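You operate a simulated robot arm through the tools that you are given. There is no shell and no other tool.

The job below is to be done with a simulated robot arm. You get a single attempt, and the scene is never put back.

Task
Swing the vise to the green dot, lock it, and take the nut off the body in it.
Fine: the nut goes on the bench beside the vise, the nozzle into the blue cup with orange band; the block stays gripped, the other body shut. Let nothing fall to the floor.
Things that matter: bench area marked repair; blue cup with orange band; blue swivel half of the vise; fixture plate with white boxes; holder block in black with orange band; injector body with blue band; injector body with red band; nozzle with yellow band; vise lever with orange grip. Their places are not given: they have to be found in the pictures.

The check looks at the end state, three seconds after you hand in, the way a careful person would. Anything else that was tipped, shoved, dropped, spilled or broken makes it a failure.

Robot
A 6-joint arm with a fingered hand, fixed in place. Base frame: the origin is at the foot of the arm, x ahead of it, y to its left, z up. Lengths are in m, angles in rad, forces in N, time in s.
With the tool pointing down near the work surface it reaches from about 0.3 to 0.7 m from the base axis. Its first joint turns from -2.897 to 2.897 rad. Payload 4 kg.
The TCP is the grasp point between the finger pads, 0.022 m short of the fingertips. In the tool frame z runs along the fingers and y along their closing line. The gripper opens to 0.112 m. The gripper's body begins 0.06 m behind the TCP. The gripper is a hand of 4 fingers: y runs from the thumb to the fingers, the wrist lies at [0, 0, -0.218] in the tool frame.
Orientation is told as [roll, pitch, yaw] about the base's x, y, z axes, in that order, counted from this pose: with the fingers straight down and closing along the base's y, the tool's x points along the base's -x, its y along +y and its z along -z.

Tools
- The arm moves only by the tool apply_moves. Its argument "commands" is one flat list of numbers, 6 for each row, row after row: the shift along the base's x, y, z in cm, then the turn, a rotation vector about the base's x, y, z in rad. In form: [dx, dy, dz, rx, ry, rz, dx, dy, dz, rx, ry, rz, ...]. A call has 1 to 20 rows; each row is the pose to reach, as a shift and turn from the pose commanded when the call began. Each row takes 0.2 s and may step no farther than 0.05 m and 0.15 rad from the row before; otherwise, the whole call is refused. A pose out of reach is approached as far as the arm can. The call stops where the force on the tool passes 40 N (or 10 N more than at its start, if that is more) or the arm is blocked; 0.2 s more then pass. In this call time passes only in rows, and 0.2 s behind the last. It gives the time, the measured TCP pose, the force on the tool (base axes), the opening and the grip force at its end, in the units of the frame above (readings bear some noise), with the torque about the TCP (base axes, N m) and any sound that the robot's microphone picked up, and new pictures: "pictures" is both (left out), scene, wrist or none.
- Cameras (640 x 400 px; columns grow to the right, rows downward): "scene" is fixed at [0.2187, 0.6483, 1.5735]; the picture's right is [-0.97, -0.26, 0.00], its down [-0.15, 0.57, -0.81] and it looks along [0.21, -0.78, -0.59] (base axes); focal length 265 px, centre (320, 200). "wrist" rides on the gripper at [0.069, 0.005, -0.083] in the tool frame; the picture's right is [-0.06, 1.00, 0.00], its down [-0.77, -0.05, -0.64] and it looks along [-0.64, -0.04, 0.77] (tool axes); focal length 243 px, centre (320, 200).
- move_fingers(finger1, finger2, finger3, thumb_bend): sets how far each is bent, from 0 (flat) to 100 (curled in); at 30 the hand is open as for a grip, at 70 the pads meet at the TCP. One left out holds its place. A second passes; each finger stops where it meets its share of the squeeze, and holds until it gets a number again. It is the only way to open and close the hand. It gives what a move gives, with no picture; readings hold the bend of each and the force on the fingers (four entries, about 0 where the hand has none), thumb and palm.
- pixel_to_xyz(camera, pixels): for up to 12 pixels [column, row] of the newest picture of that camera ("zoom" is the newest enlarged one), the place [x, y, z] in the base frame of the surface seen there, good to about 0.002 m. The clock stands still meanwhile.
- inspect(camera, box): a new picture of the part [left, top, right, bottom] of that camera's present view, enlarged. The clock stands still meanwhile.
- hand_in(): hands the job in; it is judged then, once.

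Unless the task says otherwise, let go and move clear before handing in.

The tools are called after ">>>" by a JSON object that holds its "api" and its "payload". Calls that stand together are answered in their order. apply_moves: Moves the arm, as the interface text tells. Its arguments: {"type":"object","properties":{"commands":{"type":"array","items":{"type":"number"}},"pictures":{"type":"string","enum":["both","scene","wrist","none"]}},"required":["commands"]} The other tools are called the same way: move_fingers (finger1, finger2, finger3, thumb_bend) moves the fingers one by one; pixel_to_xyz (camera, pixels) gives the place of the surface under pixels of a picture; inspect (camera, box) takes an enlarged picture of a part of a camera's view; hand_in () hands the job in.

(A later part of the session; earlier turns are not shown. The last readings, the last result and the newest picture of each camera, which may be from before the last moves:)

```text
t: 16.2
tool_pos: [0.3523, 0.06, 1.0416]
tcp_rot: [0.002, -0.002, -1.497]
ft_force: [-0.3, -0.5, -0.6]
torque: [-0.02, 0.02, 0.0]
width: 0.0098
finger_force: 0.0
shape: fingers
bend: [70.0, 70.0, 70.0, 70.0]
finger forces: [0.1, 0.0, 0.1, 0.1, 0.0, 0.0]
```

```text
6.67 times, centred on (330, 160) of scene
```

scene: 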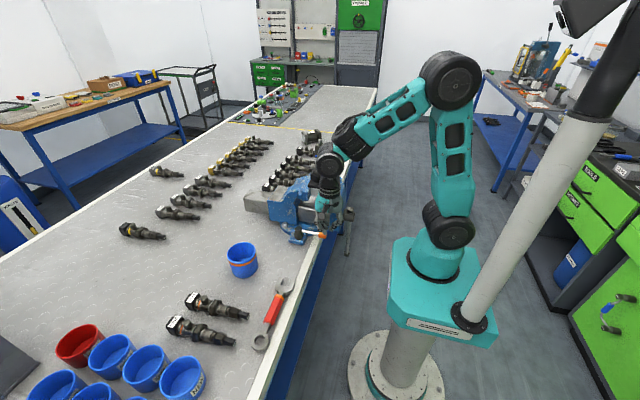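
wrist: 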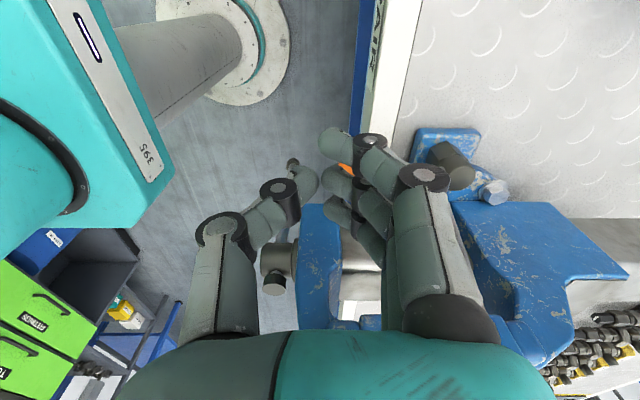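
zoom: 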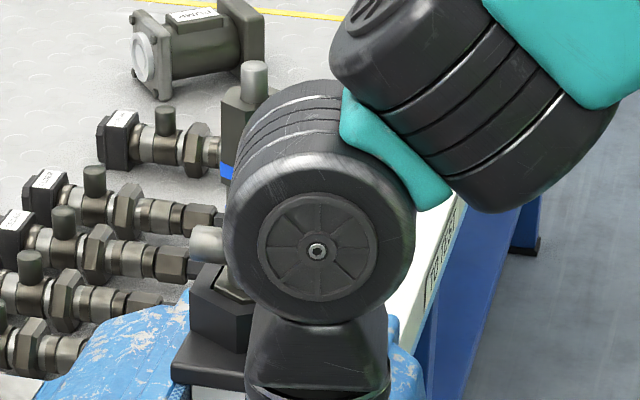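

The wrist cylinder stays about 4 cm from the body at the expected contact (TCP y≈0.02), and the nozzle tip is near (0.418,−0.083,1.242). I'll creep toward −y until I touch the jaw.

>>> {"api": "apply_moves", "payload": {"commands": [0, -1, 0, 0, 0, 0, 0, -2, 0, 0, 0, 0, 0, -2.7, 0, 0, 0, 0, 0, -3.4, 0, 0, 0, 0, 0, -4.1, 0, 0, 0, 0, 0, -4.8, 0, 0, 0, 0], "pictures": "both"}}

>>> {"api": "inspect", "payload": {"camera": "wrist", "box": [240, 100, 460, 340]}}

```text
t: 17.6
tool_pos: [0.3531, 0.0116, 1.0418]
tcp_rot: [0.001, -0.001, -1.5]
ft_force: [0.0, 0.8, 0.3]
torque: [-0.01, 0.0, -0.03]
width: 0.0099
finger_force: 0.0
shape: fingers
bend: [70.0, 70.0, 70.0, 70.0]
finger forces: [0.1, 0.0, 0.0, 0.1, 0.0, 0.1]
```

scene: 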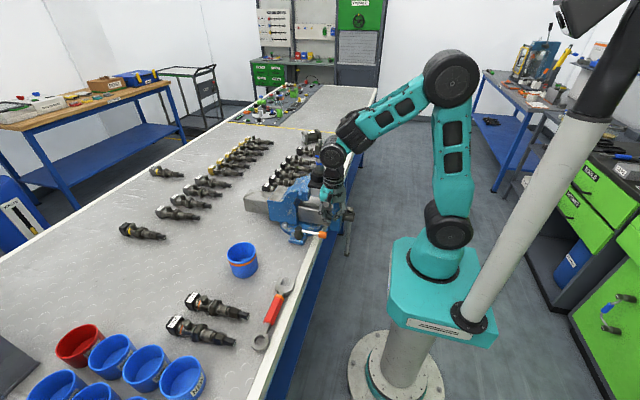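
wrist: 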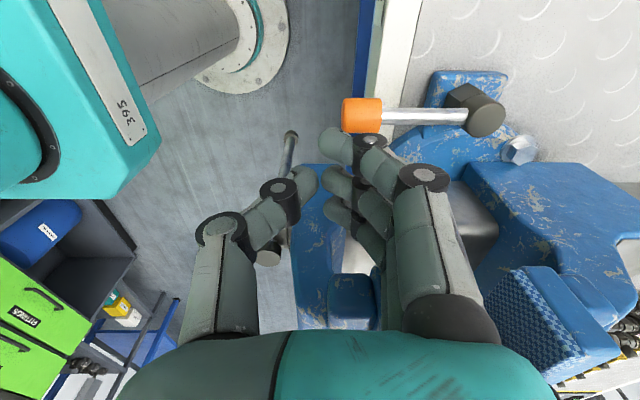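

```text
1.67 times, centred on (350, 220) of wrist
```

zoom: 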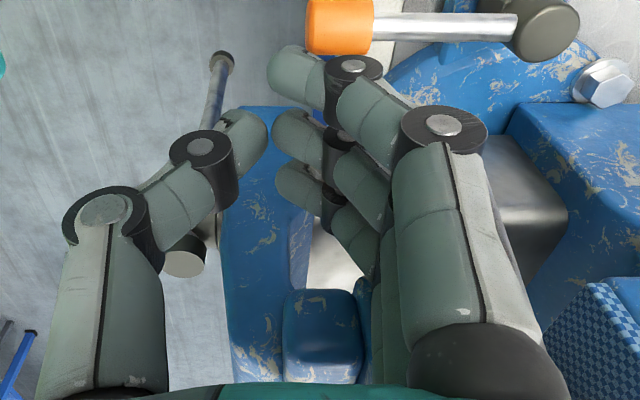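

No contact yet at TCP y=0.012. I'll continue in small steps and watch the force.

>>> {"api": "apply_moves", "payload": {"commands": [0, -0.5, 0, 0, 0, 0, 0, -1, 0, 0, 0, 0, 0, -1.5, 0, 0, 0, 0], "pictures": "wrist"}}

```text
t: 18.3
tool_pos: [0.3529, 0.0065, 1.0407]
tcp_rot: [0.0, 0.009, -1.478]
ft_force: [-2.5, 19.6, 3.6]
torque: [-0.89, -0.17, 0.51]
width: 0.0099
finger_force: 9.7
shape: fingers
bend: [70.0, 70.0, 70.0, 70.0]
finger forces: [0.0, 0.0, 19.1, 0.1, 0.0, 0.0]
stopped in row 3: the force on the tool passed its limit at 47 N (the readings are from after the stop); the commanded pose is now the measured one
```

wrist: 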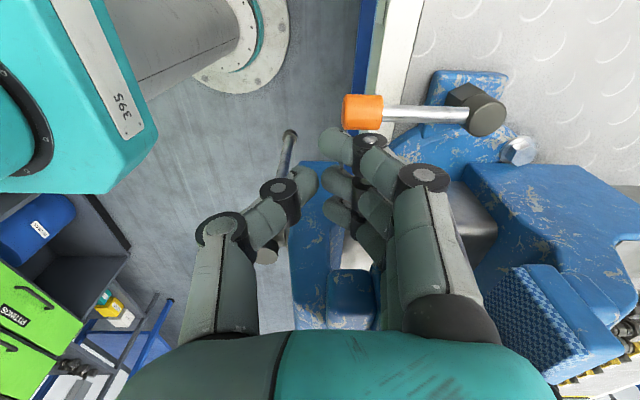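

The jaw was touched at TCP y≈0.0065 and took about 47 N without turning, so the vise is locked. I'll back off and measure the knob, rod and jaw-bar extents for hooking the lever.

>>> {"api": "apply_moves", "payload": {"commands": [0, 2, 0, 0, 0, -0.02, 0, 5, 0, 0, 0, -0.02], "pictures": "wrist"}}

>>> {"api": "inspect", "payload": {"camera": "wrist", "box": [260, 80, 480, 340]}}

```text
t: 18.9
tool_pos: [0.3508, 0.0553, 1.0406]
tcp_rot: [0.003, 0.005, -1.506]
ft_force: [-0.1, 0.0, 1.1]
torque: [0.0, 0.02, -0.02]
width: 0.0096
finger_force: 0.0
shape: fingers
bend: [70.0, 70.0, 70.0, 70.0]
finger forces: [0.1, 0.0, 0.1, 0.0, 0.1, 0.0]
```

wrist: 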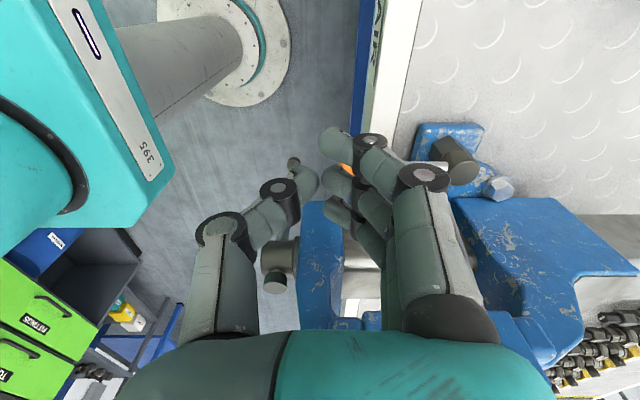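

```text
1.54 times, centred on (370, 210) of wrist
```

zoom: 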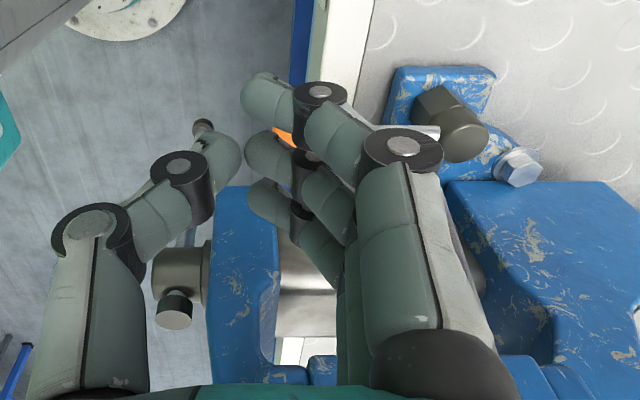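

The lever's knob and rod look free on the +y side. I'll test pushing the knob toward −y first, since that's the counter-clockwise, loosening way, so I'll go outside it and down to knob height.

>>> {"api": "apply_moves", "payload": {"commands": [0, 4.5, 0, 0, 0, 0, 3.4, 5, -3, 0, 0, 0, 3.4, 5, -6, 0, 0, 0, 3.4, 5, -7.4, 0, 0, 0, 3.4, 3, -7.4, 0, 0, 0], "pictures": "both"}}

>>> {"api": "inspect", "payload": {"camera": "scene", "box": [270, 160, 370, 260]}}

```text
t: 20.1
tool_pos: [0.3842, 0.0871, 0.965]
tcp_rot: [0.003, 0.008, -1.505]
ft_force: [0.2, -0.5, 0.8]
torque: [0.01, 0.01, -0.02]
width: 0.0097
finger_force: 0.0
shape: fingers
bend: [70.0, 70.0, 70.0, 70.0]
finger forces: [0.0, 0.0, 0.1, 0.0, 0.0, 0.0]
```

scene: 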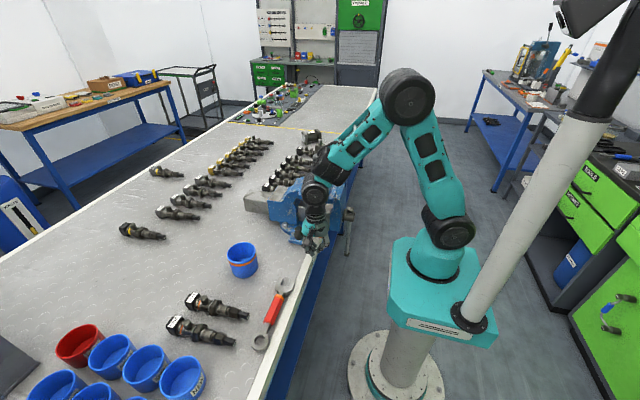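
wrist: 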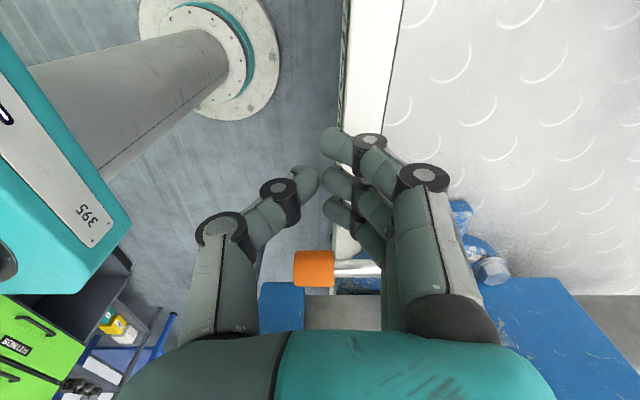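

```text
4.00 times, centred on (320, 210) of scene
```

zoom: 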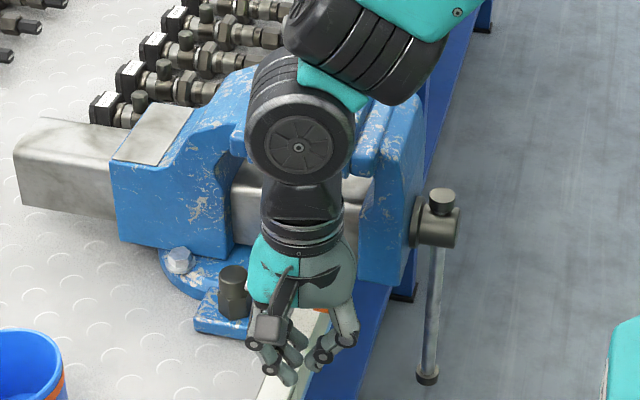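

The knob is at wrist (313,268) just ahead of the fingers. I'll push toward −y in small steps and watch the force and whether it moves.

>>> {"api": "apply_moves", "payload": {"commands": [0, -1, 0, 0, 0, 0, 0, -1.5, 0, 0, 0, 0, 0, -2, 0, 0, 0, 0, 0, -2.5, 0, 0, 0, 0], "pictures": "wrist"}}

```text
t: 21.1
tool_pos: [0.3847, 0.0618, 0.9678]
tcp_rot: [0.001, 0.006, -1.505]
ft_force: [-0.2, -0.7, 0.1]
torque: [-0.01, 0.0, 0.0]
width: 0.0099
finger_force: 0.1
shape: fingers
bend: [70.0, 70.0, 70.0, 70.0]
finger forces: [0.0, 0.0, 0.1, 0.0, 0.0, 0.0]
```

wrist: 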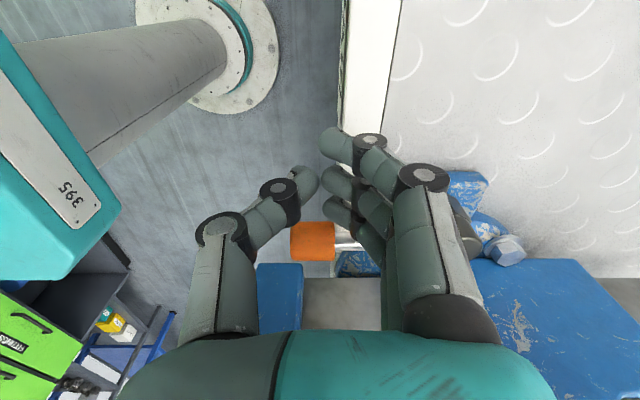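

There's still no contact. The knob is at wrist (312,242), right at the leading finger, so I'll continue.

>>> {"api": "apply_moves", "payload": {"commands": [0, -0.5, 0, 0, 0, 0, 0, -1, 0, 0, 0, 0, 0, -1.5, 0, 0, 0, 0], "pictures": "wrist"}}

```text
t: 21.9
tool_pos: [0.3868, 0.0492, 0.9671]
tcp_rot: [0.002, 0.01, -1.498]
ft_force: [-1.0, 25.2, 2.0]
torque: [0.32, 0.0, 0.15]
width: 0.0098
finger_force: 12.4
shape: fingers
bend: [70.0, 70.0, 71.0, 70.0]
finger forces: [0.1, 0.0, 24.8, 0.0, 0.1, 0.0]
```

wrist: 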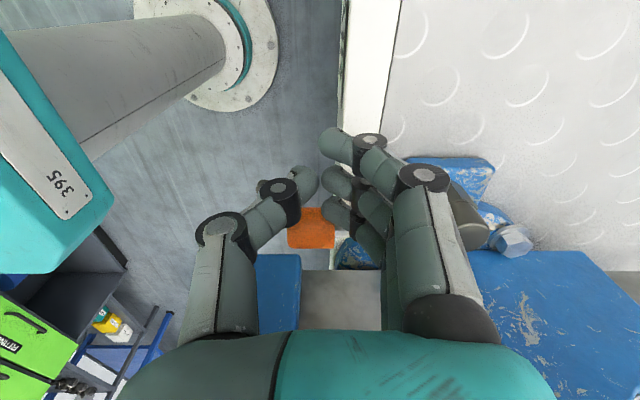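

The finger now bears 25 N on the knob and it hasn't given. I'll press slightly more, to just under the limit, to see whether it's a stop or friction.

>>> {"api": "apply_moves", "payload": {"commands": [0, -0.4, 0, 0, 0, 0, 0, -0.8, 0, 0, 0, 0], "pictures": "wrist"}}

>>> {"api": "pixel_to_xyz", "payload": {"camera": "wrist", "pixels": [[310, 228], [300, 228], [325, 232], [310, 245], [480, 240], [470, 210]]}}

```text
t: 22.2
tool_pos: [0.3851, 0.0495, 0.968]
tcp_rot: [0.004, 0.019, -1.489]
ft_force: [-0.9, 14.4, 1.1]
torque: [0.18, 0.0, 0.09]
width: 0.0098
finger_force: 7.4
shape: fingers
bend: [70.0, 70.0, 70.0, 70.0]
finger forces: [0.0, 0.0, 15.6, 0.0, 0.0, 0.1]
stopped in row 1: the force on the tool passed its limit at 44 N (the readings are from after the stop); the commanded pose is now the measured one
```

wrist: 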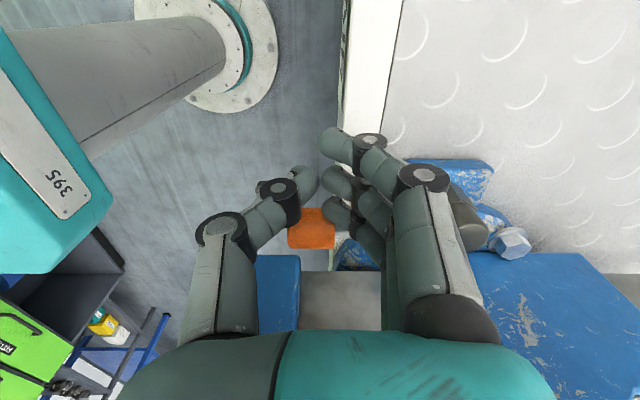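

```text
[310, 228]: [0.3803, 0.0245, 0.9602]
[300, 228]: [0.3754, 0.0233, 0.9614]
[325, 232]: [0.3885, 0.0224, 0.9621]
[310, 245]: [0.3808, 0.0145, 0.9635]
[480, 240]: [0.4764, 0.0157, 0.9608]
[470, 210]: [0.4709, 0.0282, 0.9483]
```

The knob stayed at y≈0.02 under 44 N, so that direction is a stop and the lever must swing toward +y. I'll back off, rise and turn back to yaw 0, then hook it with the thumb from the vise side.

>>> {"api": "apply_moves", "payload": {"commands": [0, 3, 0, 0, 0, 0, 0, 5, 4, 0, 0, 0.1, 0, 6, 8, 0, 0, 0.23, 0, 6, 11, 0, 0, 0.36, 0, 6, 13, 0, 0, 0.49, 0, 6, 13, 0, 0, 0.63, 0, 6, 13, 0, 0, 0.77, 0, 6, 13, 0, 0, 0.91, 0, 6, 13, 0, 0, 1.05, 0, 6, 13, 0, 0, 1.19, 0, 6, 13, 0, 0, 1.33, 0, 6, 13, 0, 0, 1.489], "pictures": "none"}}

>>> {"api": "move_fingers", "payload": {"finger1": 100, "finger2": 100, "finger3": 100, "thumb_bend": 30}}

```text
refused: row 12 steps farther than a row can; nothing moved
```

```text
t: 23.2
tool_pos: [0.3852, 0.0488, 0.9672]
tcp_rot: [0.002, 0.018, -1.492]
ft_force: [4.4, 23.0, -3.3]
torque: [0.39, -0.06, 0.24]
width: 0.0488
finger_force: 10.9
shape: fingers
bend: [100.0, 100.0, 72.0, 30.0]
finger forces: [0.0, 0.1, 22.0, 0.0, 0.1, 0.0]
```

The arm move was refused but the fingers moved, so finger 3 is still pressing the knob at 22 N. I'll back away now with valid steps.

>>> {"api": "apply_moves", "payload": {"commands": [0, 3, 0, 0, 0, 0, 0, 5, 4, 0, 0, 0.1, 0, 6, 8, 0, 0, 0.23, 0, 6, 11, 0, 0, 0.36, 0, 6, 13, 0, 0, 0.49, 0, 6, 13, 0, 0, 0.63, 0, 6, 13, 0, 0, 0.77, 0, 6, 13, 0, 0, 0.91, 0, 6, 13, 0, 0, 1.05, 0, 6, 13, 0, 0, 1.19, 0, 6, 13, 0, 0, 1.33, 0, 6, 13, 0, 0, 1.41, 0, 6, 13, 0, 0, 1.49], "pictures": "both"}}

>>> {"api": "move_fingers", "payload": {"finger1": 100, "finger2": 100, "finger3": 100, "thumb_bend": 30}}

>>> {"api": "inspect", "payload": {"camera": "scene", "box": [270, 130, 380, 250]}}

```text
t: 26.1
tool_pos: [0.3861, 0.1071, 1.0972]
tcp_rot: [0.002, 0.017, 0.0]
ft_force: [0.9, 0.8, 0.4]
torque: [0.01, -0.05, 0.0]
width: 0.0484
finger_force: 0.0
shape: fingers
bend: [100.0, 100.0, 76.0, 30.0]
finger forces: [0.0, 0.0, 0.0, 0.0, 0.0, 0.0]
```

scene: 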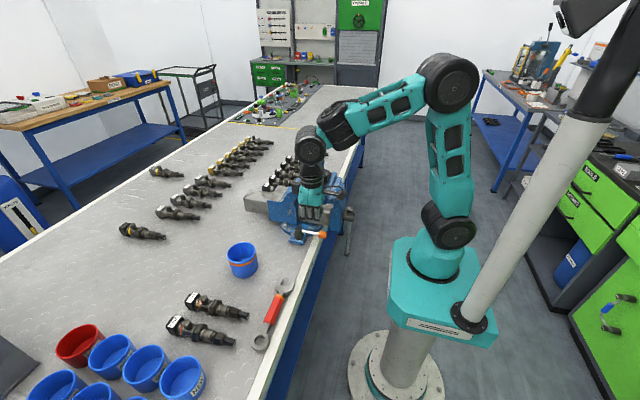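
wrist: 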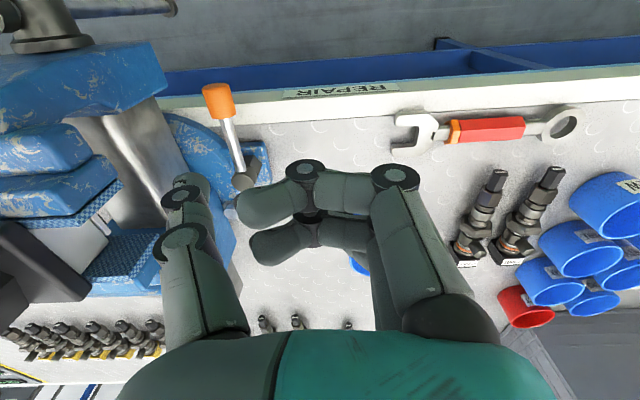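

```text
t: 27.1
tool_pos: [0.3868, 0.1063, 1.0979]
tcp_rot: [0.003, 0.014, -0.003]
ft_force: [0.0, 0.6, -0.2]
torque: [0.0, -0.01, -0.02]
width: 0.0483
finger_force: 0.1
shape: fingers
bend: [100.0, 100.0, 100.0, 30.0]
finger forces: [0.1, 0.0, 0.0, 0.0, 0.0, 0.0]
```

```text
3.33 times, centred on (325, 190) of scene
```

zoom: 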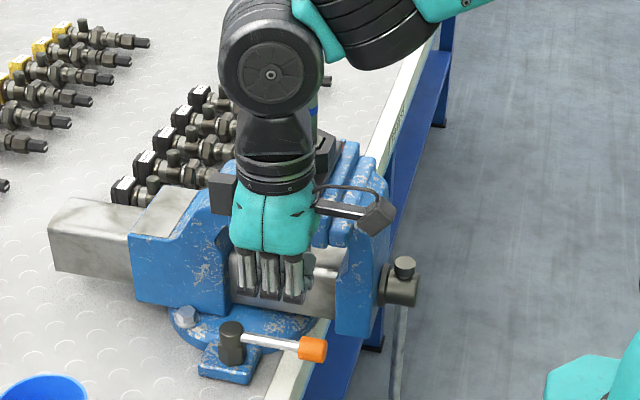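

Three fingers are curled and the thumb is open. I'll check how low the curled knuckles hang at zoom (268,295) relative to the TCP, and get precise knob and jaw points.

>>> {"api": "pixel_to_xyz", "payload": {"camera": "zoom", "pixels": [[247, 293], [268, 298], [290, 300], [268, 275], [312, 350], [300, 345], [265, 342], [232, 330]]}}

>>> {"api": "pixel_to_xyz", "payload": {"camera": "wrist", "pixels": [[218, 100], [235, 150], [243, 182], [110, 178], [82, 142], [160, 95], [188, 200], [190, 182], [120, 185], [155, 245], [240, 200], [280, 215]]}}

```text
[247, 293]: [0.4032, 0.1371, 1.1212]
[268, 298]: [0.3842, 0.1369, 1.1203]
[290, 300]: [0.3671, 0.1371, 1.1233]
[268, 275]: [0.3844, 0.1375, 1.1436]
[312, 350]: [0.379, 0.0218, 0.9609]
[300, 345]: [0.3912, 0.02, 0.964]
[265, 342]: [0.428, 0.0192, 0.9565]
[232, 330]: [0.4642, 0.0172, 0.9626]
```

```text
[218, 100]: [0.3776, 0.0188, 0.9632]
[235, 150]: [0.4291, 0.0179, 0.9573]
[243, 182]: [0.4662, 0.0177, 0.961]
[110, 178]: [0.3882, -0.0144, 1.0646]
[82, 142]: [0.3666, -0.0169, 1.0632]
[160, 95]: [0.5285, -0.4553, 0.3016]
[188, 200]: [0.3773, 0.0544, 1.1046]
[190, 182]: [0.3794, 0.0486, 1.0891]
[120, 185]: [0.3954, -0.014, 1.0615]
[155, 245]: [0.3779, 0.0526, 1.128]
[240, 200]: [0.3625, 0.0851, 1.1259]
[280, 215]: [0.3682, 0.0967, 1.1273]
```

The knob axis is at y≈0.019, z≈0.953, the jaw-bar ends at y≈−0.015, and the thumb runs straight at about −0.058 from the TCP. I'll tilt the hand −0.35 so the thumb slants in, and bring its tip just above the knob.

>>> {"api": "apply_moves", "payload": {"commands": [-0.9, 0, -2, -0.12, 0, 0, -0.9, 0, -4, -0.24, 0, 0, -0.9, 0, -7, -0.35, 0, 0, -0.9, -1, -9, -0.35, 0, 0, -0.9, -2.6, -11.1, -0.35, 0, 0], "pictures": "both"}}

>>> {"api": "inspect", "payload": {"camera": "wrist", "box": [60, 60, 340, 300]}}

```text
t: 28.2
tool_pos: [0.3771, 0.0847, 0.9845]
tcp_rot: [-0.347, 0.013, -0.009]
ft_force: [0.1, 0.3, -0.2]
torque: [0.0, -0.03, -0.02]
width: 0.0487
finger_force: 0.0
shape: fingers
bend: [100.0, 100.0, 100.0, 30.0]
finger forces: [0.1, 0.1, 0.0, 0.1, 0.0, 0.1]
```

scene: 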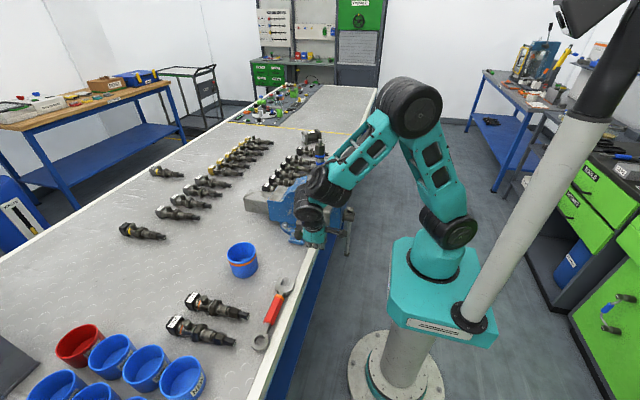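
wrist: 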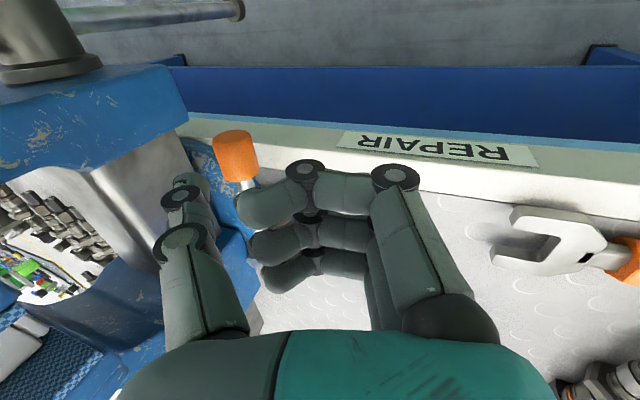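

```text
1.67 times, centred on (200, 180) of wrist
```

zoom: 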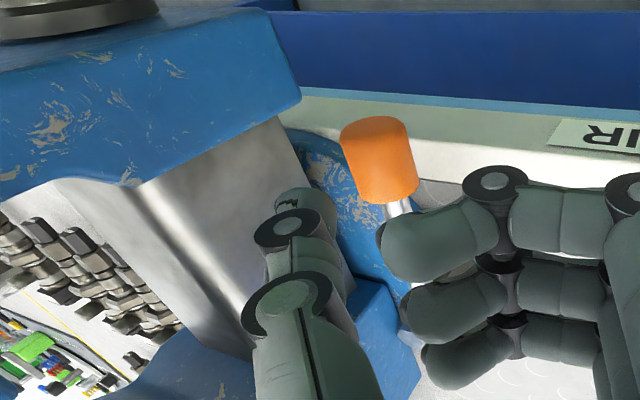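

The thumb tip shows at zoom (300,200), just on the vise side of the knob (380,165). I'll measure the thumb surface before lowering.

>>> {"api": "pixel_to_xyz", "payload": {"camera": "zoom", "pixels": [[300, 197], [290, 225], [315, 240], [290, 290], [310, 330], [380, 165], [365, 145], [400, 240], [440, 310], [260, 60], [270, 95], [300, 90]]}}

```text
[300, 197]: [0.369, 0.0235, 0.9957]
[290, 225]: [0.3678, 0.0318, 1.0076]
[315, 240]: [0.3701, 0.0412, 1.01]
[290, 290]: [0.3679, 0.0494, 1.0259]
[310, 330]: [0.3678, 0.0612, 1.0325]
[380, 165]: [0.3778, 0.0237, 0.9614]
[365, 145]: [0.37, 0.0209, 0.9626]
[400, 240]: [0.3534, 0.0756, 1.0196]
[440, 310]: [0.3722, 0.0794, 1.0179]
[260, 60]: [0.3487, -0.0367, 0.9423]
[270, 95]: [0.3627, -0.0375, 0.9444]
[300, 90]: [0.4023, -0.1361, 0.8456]
```

The thumb tip is where I computed it, at y≈0.022, z≈0.985. I'll shift toward −y past the knob, then lower the thumb into the gap.

>>> {"api": "apply_moves", "payload": {"commands": [0, -1.8, 0, 0, 0, 0, 0, -3.6, 0, 0, 0, 0, 0, -3.6, -1.5, 0, 0, 0, 0, -3.6, -3, 0, 0, 0, 0, -3.6, -4.5, 0, 0, 0], "pictures": "both"}}

>>> {"api": "inspect", "payload": {"camera": "wrist", "box": [60, 60, 340, 300]}}

```text
t: 29.4
tool_pos: [0.3789, 0.0481, 0.9421]
tcp_rot: [-0.348, 0.013, -0.007]
ft_force: [0.3, -0.4, 0.1]
torque: [0.02, -0.01, -0.02]
width: 0.0484
finger_force: 0.1
shape: fingers
bend: [100.0, 100.0, 100.0, 30.0]
finger forces: [0.1, 0.1, 0.0, 0.0, 0.0, 0.0]
```

scene: 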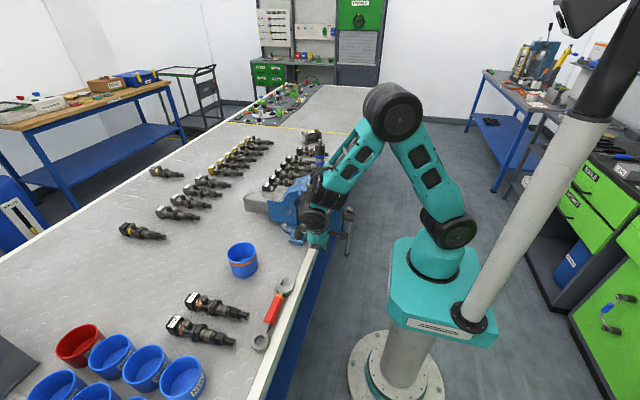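
wrist: 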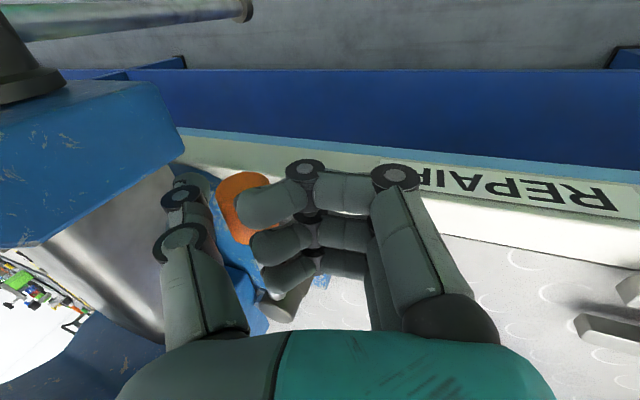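

```text
1.67 times, centred on (200, 180) of wrist
```

zoom: 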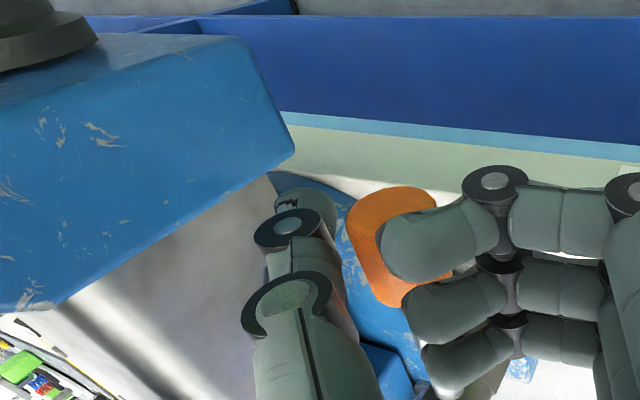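

The thumb (zoom 300,230) is in the gap with the knob (395,240) between it and the curled fingers. I'll pull toward +y in small steps.

>>> {"api": "apply_moves", "payload": {"commands": [0, 0.6, 0, 0, 0, 0, 0, 1.2, 0, 0, 0, 0, 0, 1.8, 0, 0, 0, 0, 0.1, 2.4, 0, 0, 0, 0], "pictures": "both"}}

>>> {"api": "inspect", "payload": {"camera": "wrist", "box": [60, 60, 340, 300]}}

```text
t: 30.4
tool_pos: [0.3782, 0.0695, 0.9418]
tcp_rot: [-0.346, 0.013, -0.007]
ft_force: [-0.2, -1.2, 1.7]
torque: [-0.05, -0.01, -0.01]
width: 0.0492
finger_force: 1.0
shape: fingers
bend: [100.0, 100.0, 100.0, 30.0]
finger forces: [0.0, 0.0, 0.0, 0.0, 1.3, 0.1]
```

scene: 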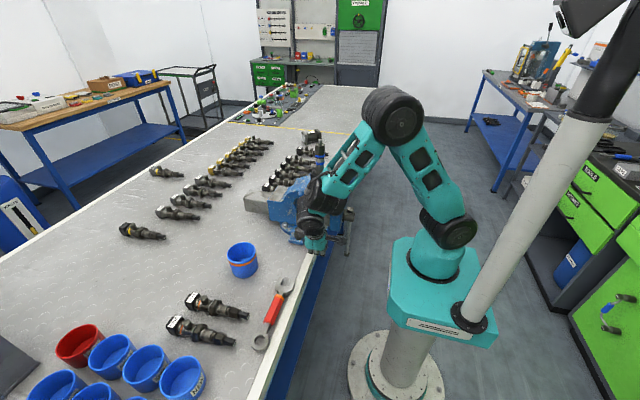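
wrist: 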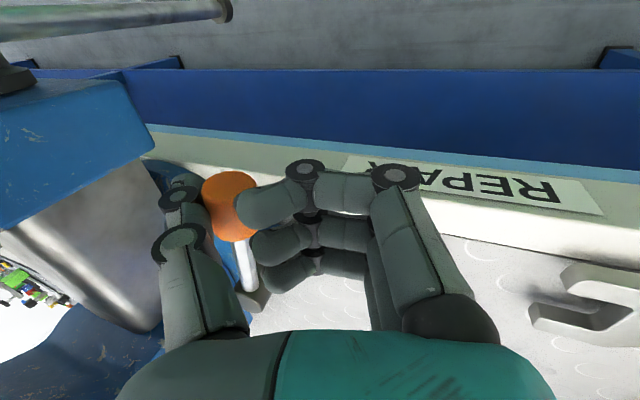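

```text
1.67 times, centred on (200, 180) of wrist
```

zoom: 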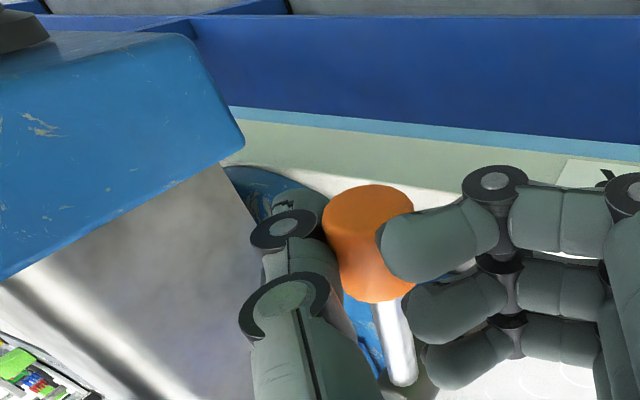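

The thumb just touches the knob (1.3 N). I'll keep pulling along the lever's arc.

>>> {"api": "apply_moves", "payload": {"commands": [0, 0.5, 0, 0, 0, 0, 0.1, 1, 0, 0, 0, 0, 0.15, 1.5, 0, 0, 0, 0, 0.25, 2, 0, 0, 0, 0, 0.4, 2.5, 0, 0, 0, 0], "pictures": "both"}}

>>> {"api": "inspect", "payload": {"camera": "wrist", "box": [60, 60, 340, 300]}}

```text
t: 31.6
tool_pos: [0.3815, 0.095, 0.9423]
tcp_rot: [-0.347, 0.014, -0.009]
ft_force: [0.0, -0.4, -0.3]
torque: [-0.02, -0.01, -0.01]
width: 0.0491
finger_force: 0.1
shape: fingers
bend: [100.0, 100.0, 100.0, 30.0]
finger forces: [0.0, 0.0, 0.0, 0.1, 0.6, 0.0]
```

scene: 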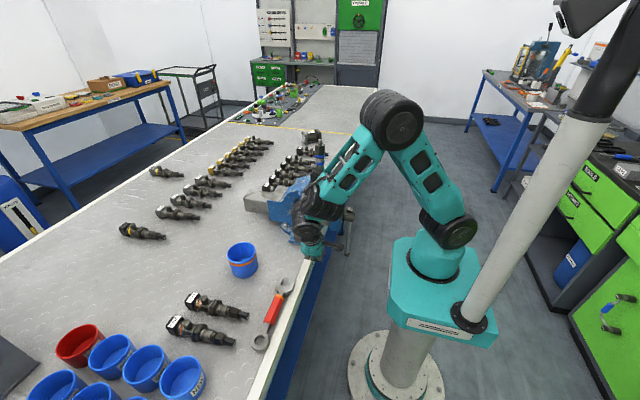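
wrist: 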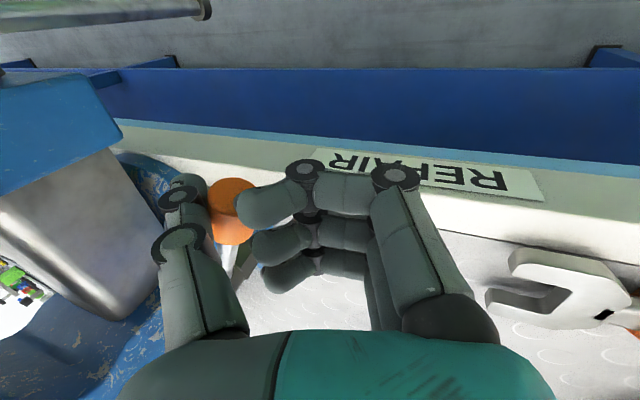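

```text
1.67 times, centred on (200, 180) of wrist
```

zoom: 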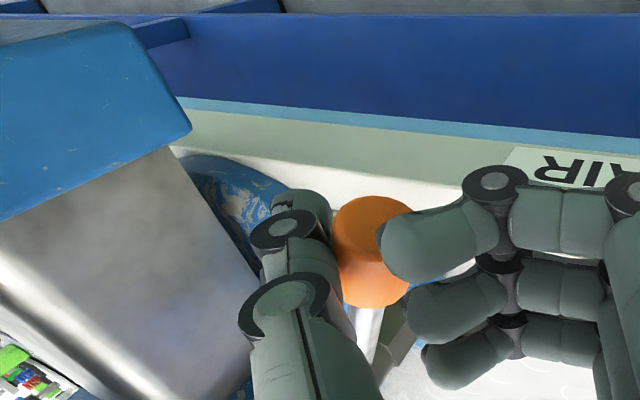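

The lever swings freely under less than 1 N, now about 0.29 rad over. I'll keep turning it around its pivot (0.466,0.0185), turning the hand with it.

>>> {"api": "apply_moves", "payload": {"commands": [1.24, 1.18, 0, 0, 0, -0.148, 2.64, 2.16, 0, 0, 0, -0.297, 4.17, 2.92, 0, 0, 0, -0.445], "pictures": "both"}}

>>> {"api": "inspect", "payload": {"camera": "wrist", "box": [60, 60, 340, 300]}}

```text
t: 32.5
tool_pos: [0.4241, 0.1247, 0.9411]
tcp_rot: [-0.347, 0.013, -0.455]
ft_force: [-0.3, -0.3, 0.6]
torque: [-0.02, -0.03, 0.02]
width: 0.0491
finger_force: 0.4
shape: fingers
bend: [100.0, 100.0, 100.0, 30.0]
finger forces: [0.0, 0.0, 0.0, 0.0, 0.5, 0.0]
```

scene: 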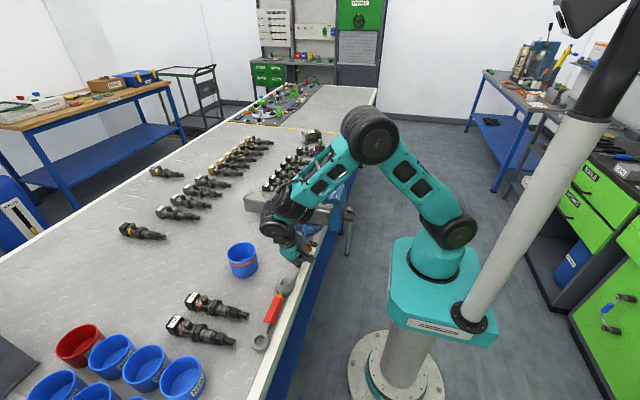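
wrist: 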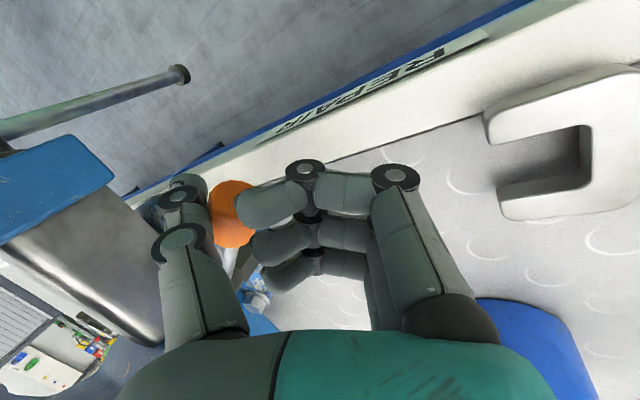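

```text
1.67 times, centred on (200, 180) of wrist
```

zoom: 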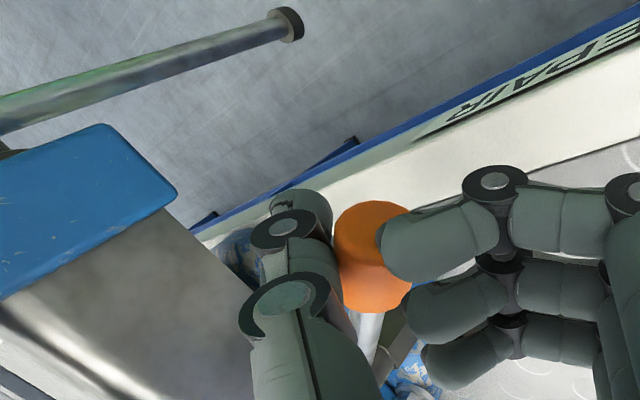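

The thumb still carries the knob (zoom 375,250), about 0.74 rad turned with almost no force. I'll continue around the arc.

>>> {"api": "apply_moves", "payload": {"commands": [1.64, 0.51, 0, 0, 0, -0.148, 3.33, 0.77, 0, 0, 0, -0.297, 5.05, 0.77, 0, 0, 0, -0.445], "pictures": "both"}}

>>> {"api": "inspect", "payload": {"camera": "wrist", "box": [60, 60, 340, 300]}}

```text
t: 33.2
tool_pos: [0.4723, 0.131, 0.9398]
tcp_rot: [-0.351, 0.013, -0.901]
ft_force: [-14.7, -7.8, 5.5]
torque: [-0.06, -0.02, -0.25]
width: 0.0566
finger_force: 6.9
shape: fingers
bend: [100.0, 100.0, 100.0, 5.0]
finger forces: [0.0, 0.0, 0.0, 0.0, 14.0, 0.0]
```

scene: 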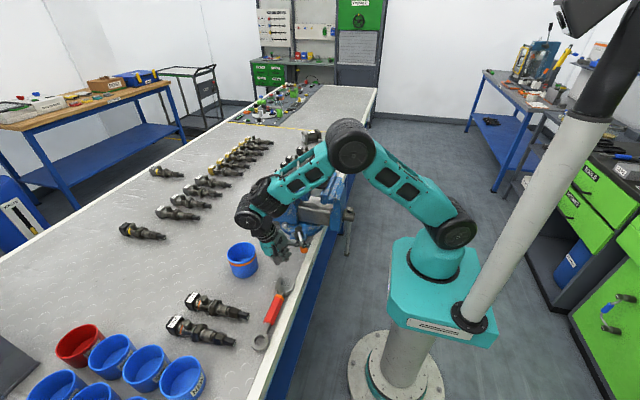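
wrist: 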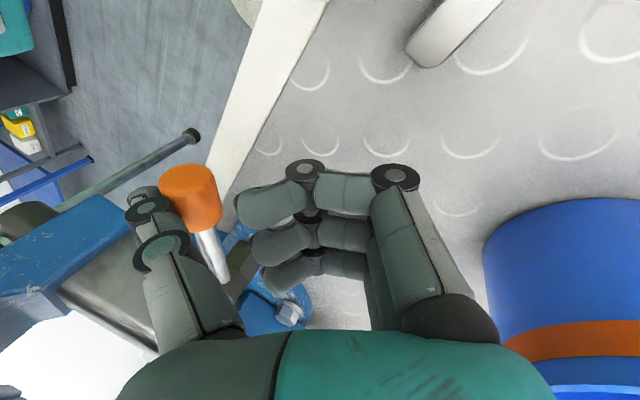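

```text
1.67 times, centred on (200, 180) of wrist
```

zoom: 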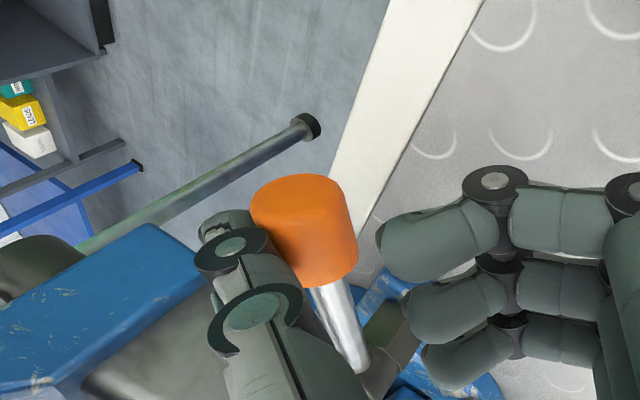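

The thumb was forced back to bend 5 with 14 N on it, so the lever has reached its other stop. I'll measure the knob to get its angle.

>>> {"api": "pixel_to_xyz", "payload": {"camera": "zoom", "pixels": [[300, 230], [300, 195], [330, 270], [345, 340], [390, 345], [280, 220]]}}

>>> {"api": "inspect", "payload": {"camera": "scene", "box": [250, 120, 370, 280]}}

```text
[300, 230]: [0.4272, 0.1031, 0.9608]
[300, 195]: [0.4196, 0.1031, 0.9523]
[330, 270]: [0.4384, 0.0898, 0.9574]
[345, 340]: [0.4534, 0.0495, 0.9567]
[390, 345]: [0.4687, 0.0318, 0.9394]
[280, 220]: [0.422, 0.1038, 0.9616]
```

```text
2.50 times, centred on (310, 200) of scene
```

zoom: 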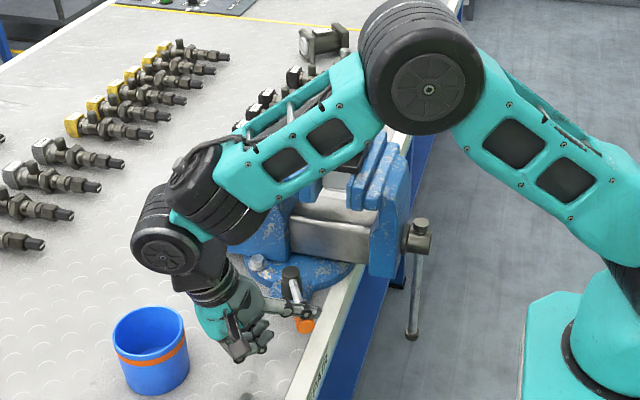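

The knob is now near (0.430,0.10), about 1.1 rad from its start and against a stop. I'll ease the thumb back, lift the hand clear and take a look.

>>> {"api": "apply_moves", "payload": {"commands": [-1.1, 0, 0, 0, 0, 0.1, -1.1, 0, 3, 0, 0, 0.1, -1.1, 0.5, 7, 0, 0, 0.1, -1.1, 2, 11, 0, 0, 0.1, -2, 5, 15, 0, 0, 0.2, -3, 8, 18, 0.1, 0, 0.3], "pictures": "both"}}

>>> {"api": "inspect", "payload": {"camera": "scene", "box": [250, 120, 370, 280]}}

```text
refused: row 5 steps farther than a row can; nothing moved
```

```text
2.50 times, centred on (310, 200) of scene
```

zoom: 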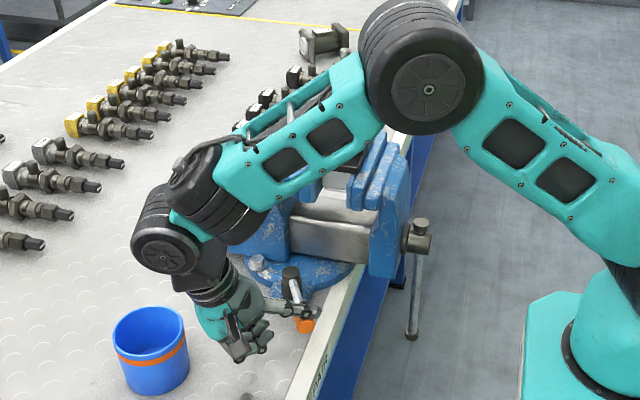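

One step was too long, so nothing moved. I'll repeat it with shorter steps.

>>> {"api": "apply_moves", "payload": {"commands": [-1.1, 0, 0, 0, 0, 0.1, -1.1, 0, 3, 0, 0, 0.1, -1.1, 0.5, 6, 0, 0, 0.1, -1.1, 1.5, 9, 0, 0, 0.1, -1.6, 3.5, 12, 0, 0, 0.2, -2.2, 5.5, 15, 0, 0, 0.3, -3, 8, 18, 0, 0, 0.4], "pictures": "both"}}

>>> {"api": "inspect", "payload": {"camera": "scene", "box": [250, 120, 370, 280]}}

```text
t: 34.9
tool_pos: [0.4009, 0.2325, 1.1067]
tcp_rot: [-0.344, 0.02, -0.509]
ft_force: [1.5, -1.9, -0.5]
torque: [0.07, 0.14, -0.06]
width: 0.0488
finger_force: 0.0
shape: fingers
bend: [100.0, 100.0, 100.0, 30.0]
finger forces: [0.0, 0.0, 0.0, 0.0, 0.0, 0.1]
out of reach, approached as far as the arm can: row 6, 7
```

scene: 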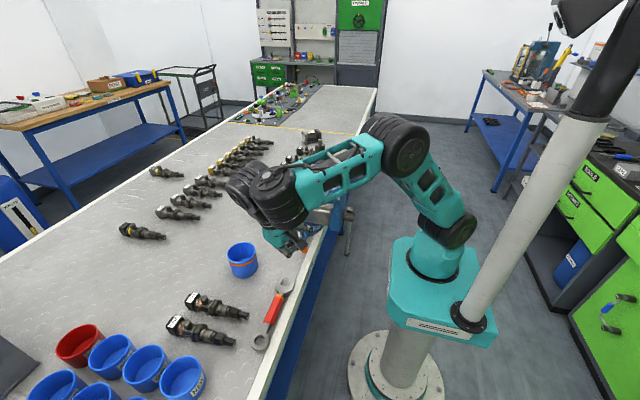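
wrist: 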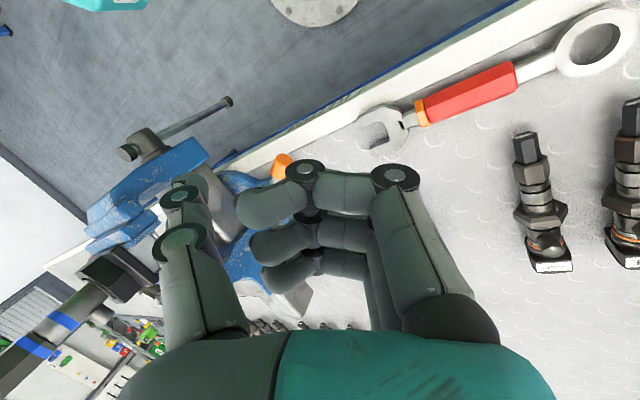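

```text
2.50 times, centred on (310, 200) of scene
```

zoom: 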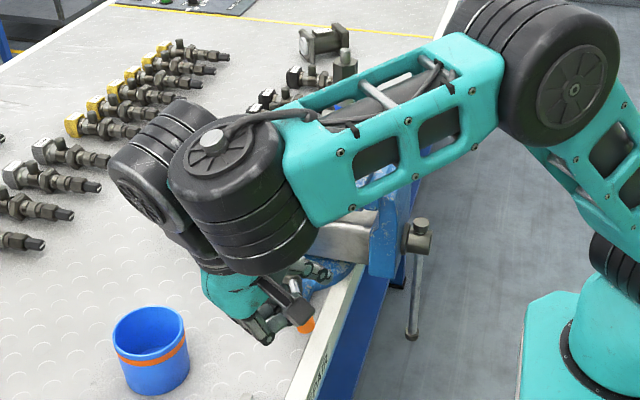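

The lever knob now points along +y at wrist (282,165), and the body is still fine. I'll level the hand first, then turn it for pushing the jaw.

>>> {"api": "apply_moves", "payload": {"commands": [-1, -1, 0, 0.1, -0.056, 0, -2, -2, 0, 0.2, -0.112, 0, -3, -4, 0, 0.3, -0.168, 0], "pictures": "none"}}

>>> {"api": "move_fingers", "payload": {"finger1": 70, "finger2": 70, "finger3": 70, "thumb_bend": 70}}

```text
t: 35.6
tool_pos: [0.4545, 0.1915, 1.1435]
tcp_rot: [-0.208, -0.012, -0.491]
ft_force: [-0.1, 0.2, 0.2]
torque: [0.01, -0.04, 0.03]
width: 0.049
finger_force: 0.2
shape: fingers
bend: [100.0, 100.0, 100.0, 30.0]
finger forces: [0.0, 0.0, 0.0, 0.1, 0.1, 0.0]
out of reach, approached as far as the arm can: row 1, 2, 3
```

```text
t: 36.6
tool_pos: [0.4544, 0.1909, 1.1415]
tcp_rot: [-0.208, -0.012, -0.491]
ft_force: [1.2, 0.1, -0.3]
torque: [-0.01, 0.01, 0.0]
width: 0.0097
finger_force: 0.0
shape: fingers
bend: [70.0, 70.0, 70.0, 70.0]
finger forces: [0.1, 0.0, 0.0, 0.1, 0.0, 0.1]
```

The arm reported out of reach again at this odd wrist posture. I'll check where it stands before the next step.

>>> {"api": "apply_moves", "payload": {"commands": [0, 0, 0, 0.06, -0.033, 0, 0, 0, 0, 0.12, -0.065, 0, 0, 0, 0, 0.183, -0.098, 0], "pictures": "both"}}

```text
t: 37.5
tool_pos: [0.484, 0.2042, 1.177]
tcp_rot: [-0.004, -0.011, -0.492]
ft_force: [-0.7, 0.5, 0.9]
torque: [-0.01, -0.01, 0.01]
width: 0.0092
finger_force: 0.1
shape: fingers
bend: [70.0, 70.0, 70.0, 70.0]
finger forces: [0.1, 0.1, 0.0, 0.0, 0.0, 0.0]
out of reach, approached as far as the arm can: row 1, 2, 3
```

scene: 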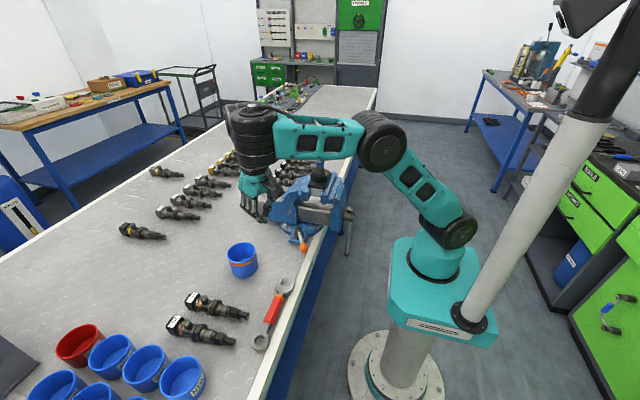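
wrist: 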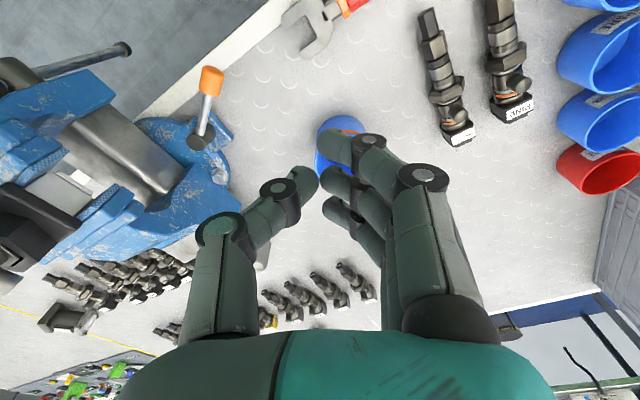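

The hand is level again and clear of everything. I'll return to the earlier good pose at (0.38,0.26,1.30), yaw 0, to restore a clean arm posture.

>>> {"api": "apply_moves", "payload": {"commands": [-1.7, 0.9, 2.1, 0, 0, 0.08, -3.4, 1.9, 4.2, 0, 0, 0.16, -5.1, 2.8, 6.3, 0, 0, 0.24, -6.8, 3.7, 8.4, 0, 0, 0.32, -8.5, 4.7, 10.5, 0, 0, 0.4, -10.3, 5.6, 12.6, 0, 0, 0.49], "pictures": "both"}}

>>> {"api": "inspect", "payload": {"camera": "wrist", "box": [0, 0, 260, 220]}}

```text
t: 38.9
tool_pos: [0.382, 0.2582, 1.3043]
tcp_rot: [0.001, -0.013, -0.003]
ft_force: [0.4, -1.2, 0.1]
torque: [0.02, 0.01, 0.0]
width: 0.0095
finger_force: 0.2
shape: fingers
bend: [70.0, 70.0, 70.0, 70.0]
finger forces: [0.0, 0.0, 0.0, 0.0, 0.0, 0.0]
out of reach, approached as far as the arm can: row 4
```

scene: 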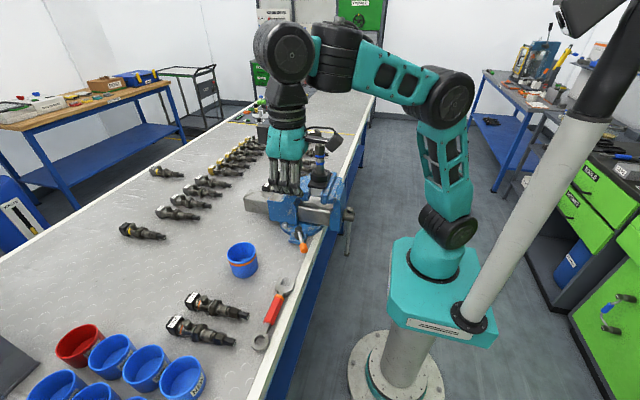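
wrist: 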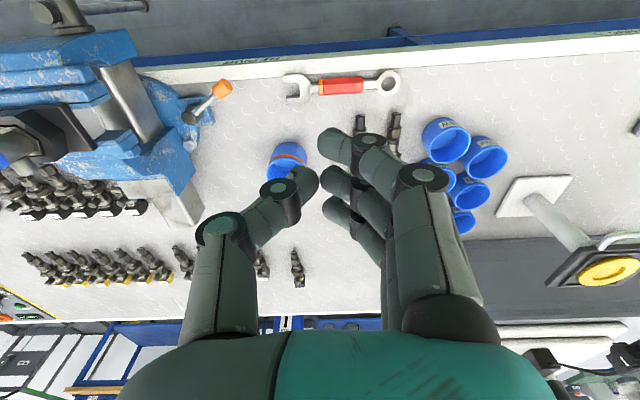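

```text
1.82 times, centred on (130, 110) of wrist
```

zoom: 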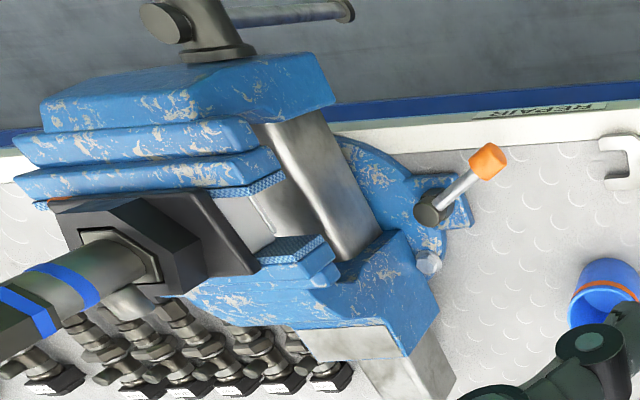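

The lever now points outward at zoom (460,185), and the arm is back in its clean posture. I'll repeat the approach to the jaw's side with the closed, turned hand.

>>> {"api": "apply_moves", "payload": {"commands": [-0.3, -1, -1, 0, 0, -0.14, -0.6, -2, -2, 0, 0, -0.28, -0.9, -3, -3, 0, 0, -0.42, -1.2, -4, -4, 0, 0, -0.56, -1.5, -5, -5, 0, 0, -0.7, -1.8, -6, -6, 0, 0, -0.84, -2.1, -7, -7, 0, 0, -0.98, -2.4, -8, -8, 0, 0, -1.12, -2.7, -9, -10, 0, 0, -1.26, -3, -10, -12, 0, 0, -1.4, -3.2, -11, -14, 0, 0, -1.5, -3.2, -13, -17, 0, 0, -1.5, -3.2, -15, -20, 0, 0, -1.5, -3.2, -17.5, -23, 0, 0, -1.5, -3.2, -19.8, -26, 0, 0, -1.5, -3.2, -22, -26.3, 0, 0, -1.5], "pictures": "both"}}

```text
t: 42.2
tool_pos: [0.3477, 0.0407, 1.041]
tcp_rot: [-0.001, -0.013, -1.501]
ft_force: [0.7, -0.4, -0.1]
torque: [-0.01, -0.04, 0.02]
width: 0.0096
finger_force: 0.1
shape: fingers
bend: [70.0, 70.0, 70.0, 70.0]
finger forces: [0.0, 0.0, 0.1, 0.0, 0.1, 0.1]
out of reach, approached as far as the arm can: row 6, 7, 8, 9, 10, 11
```

scene: 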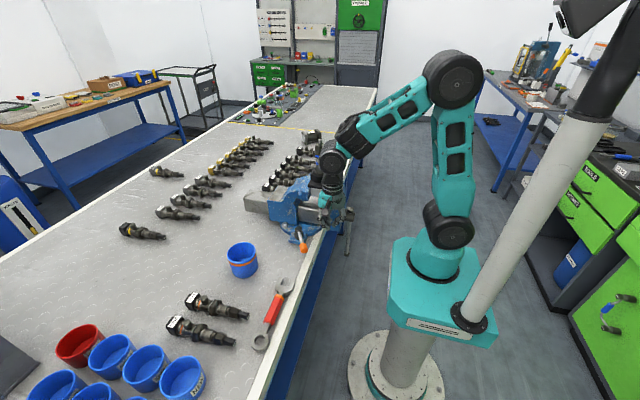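
wrist: 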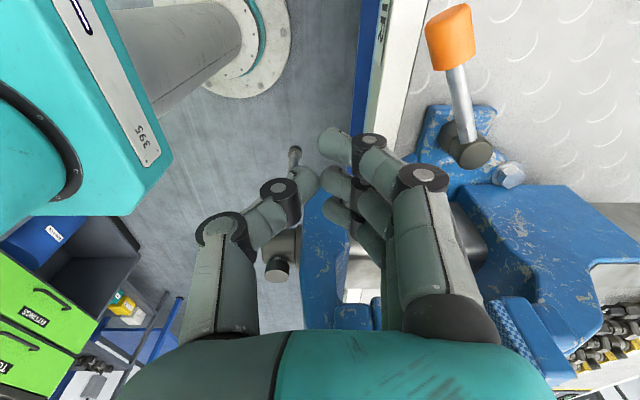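

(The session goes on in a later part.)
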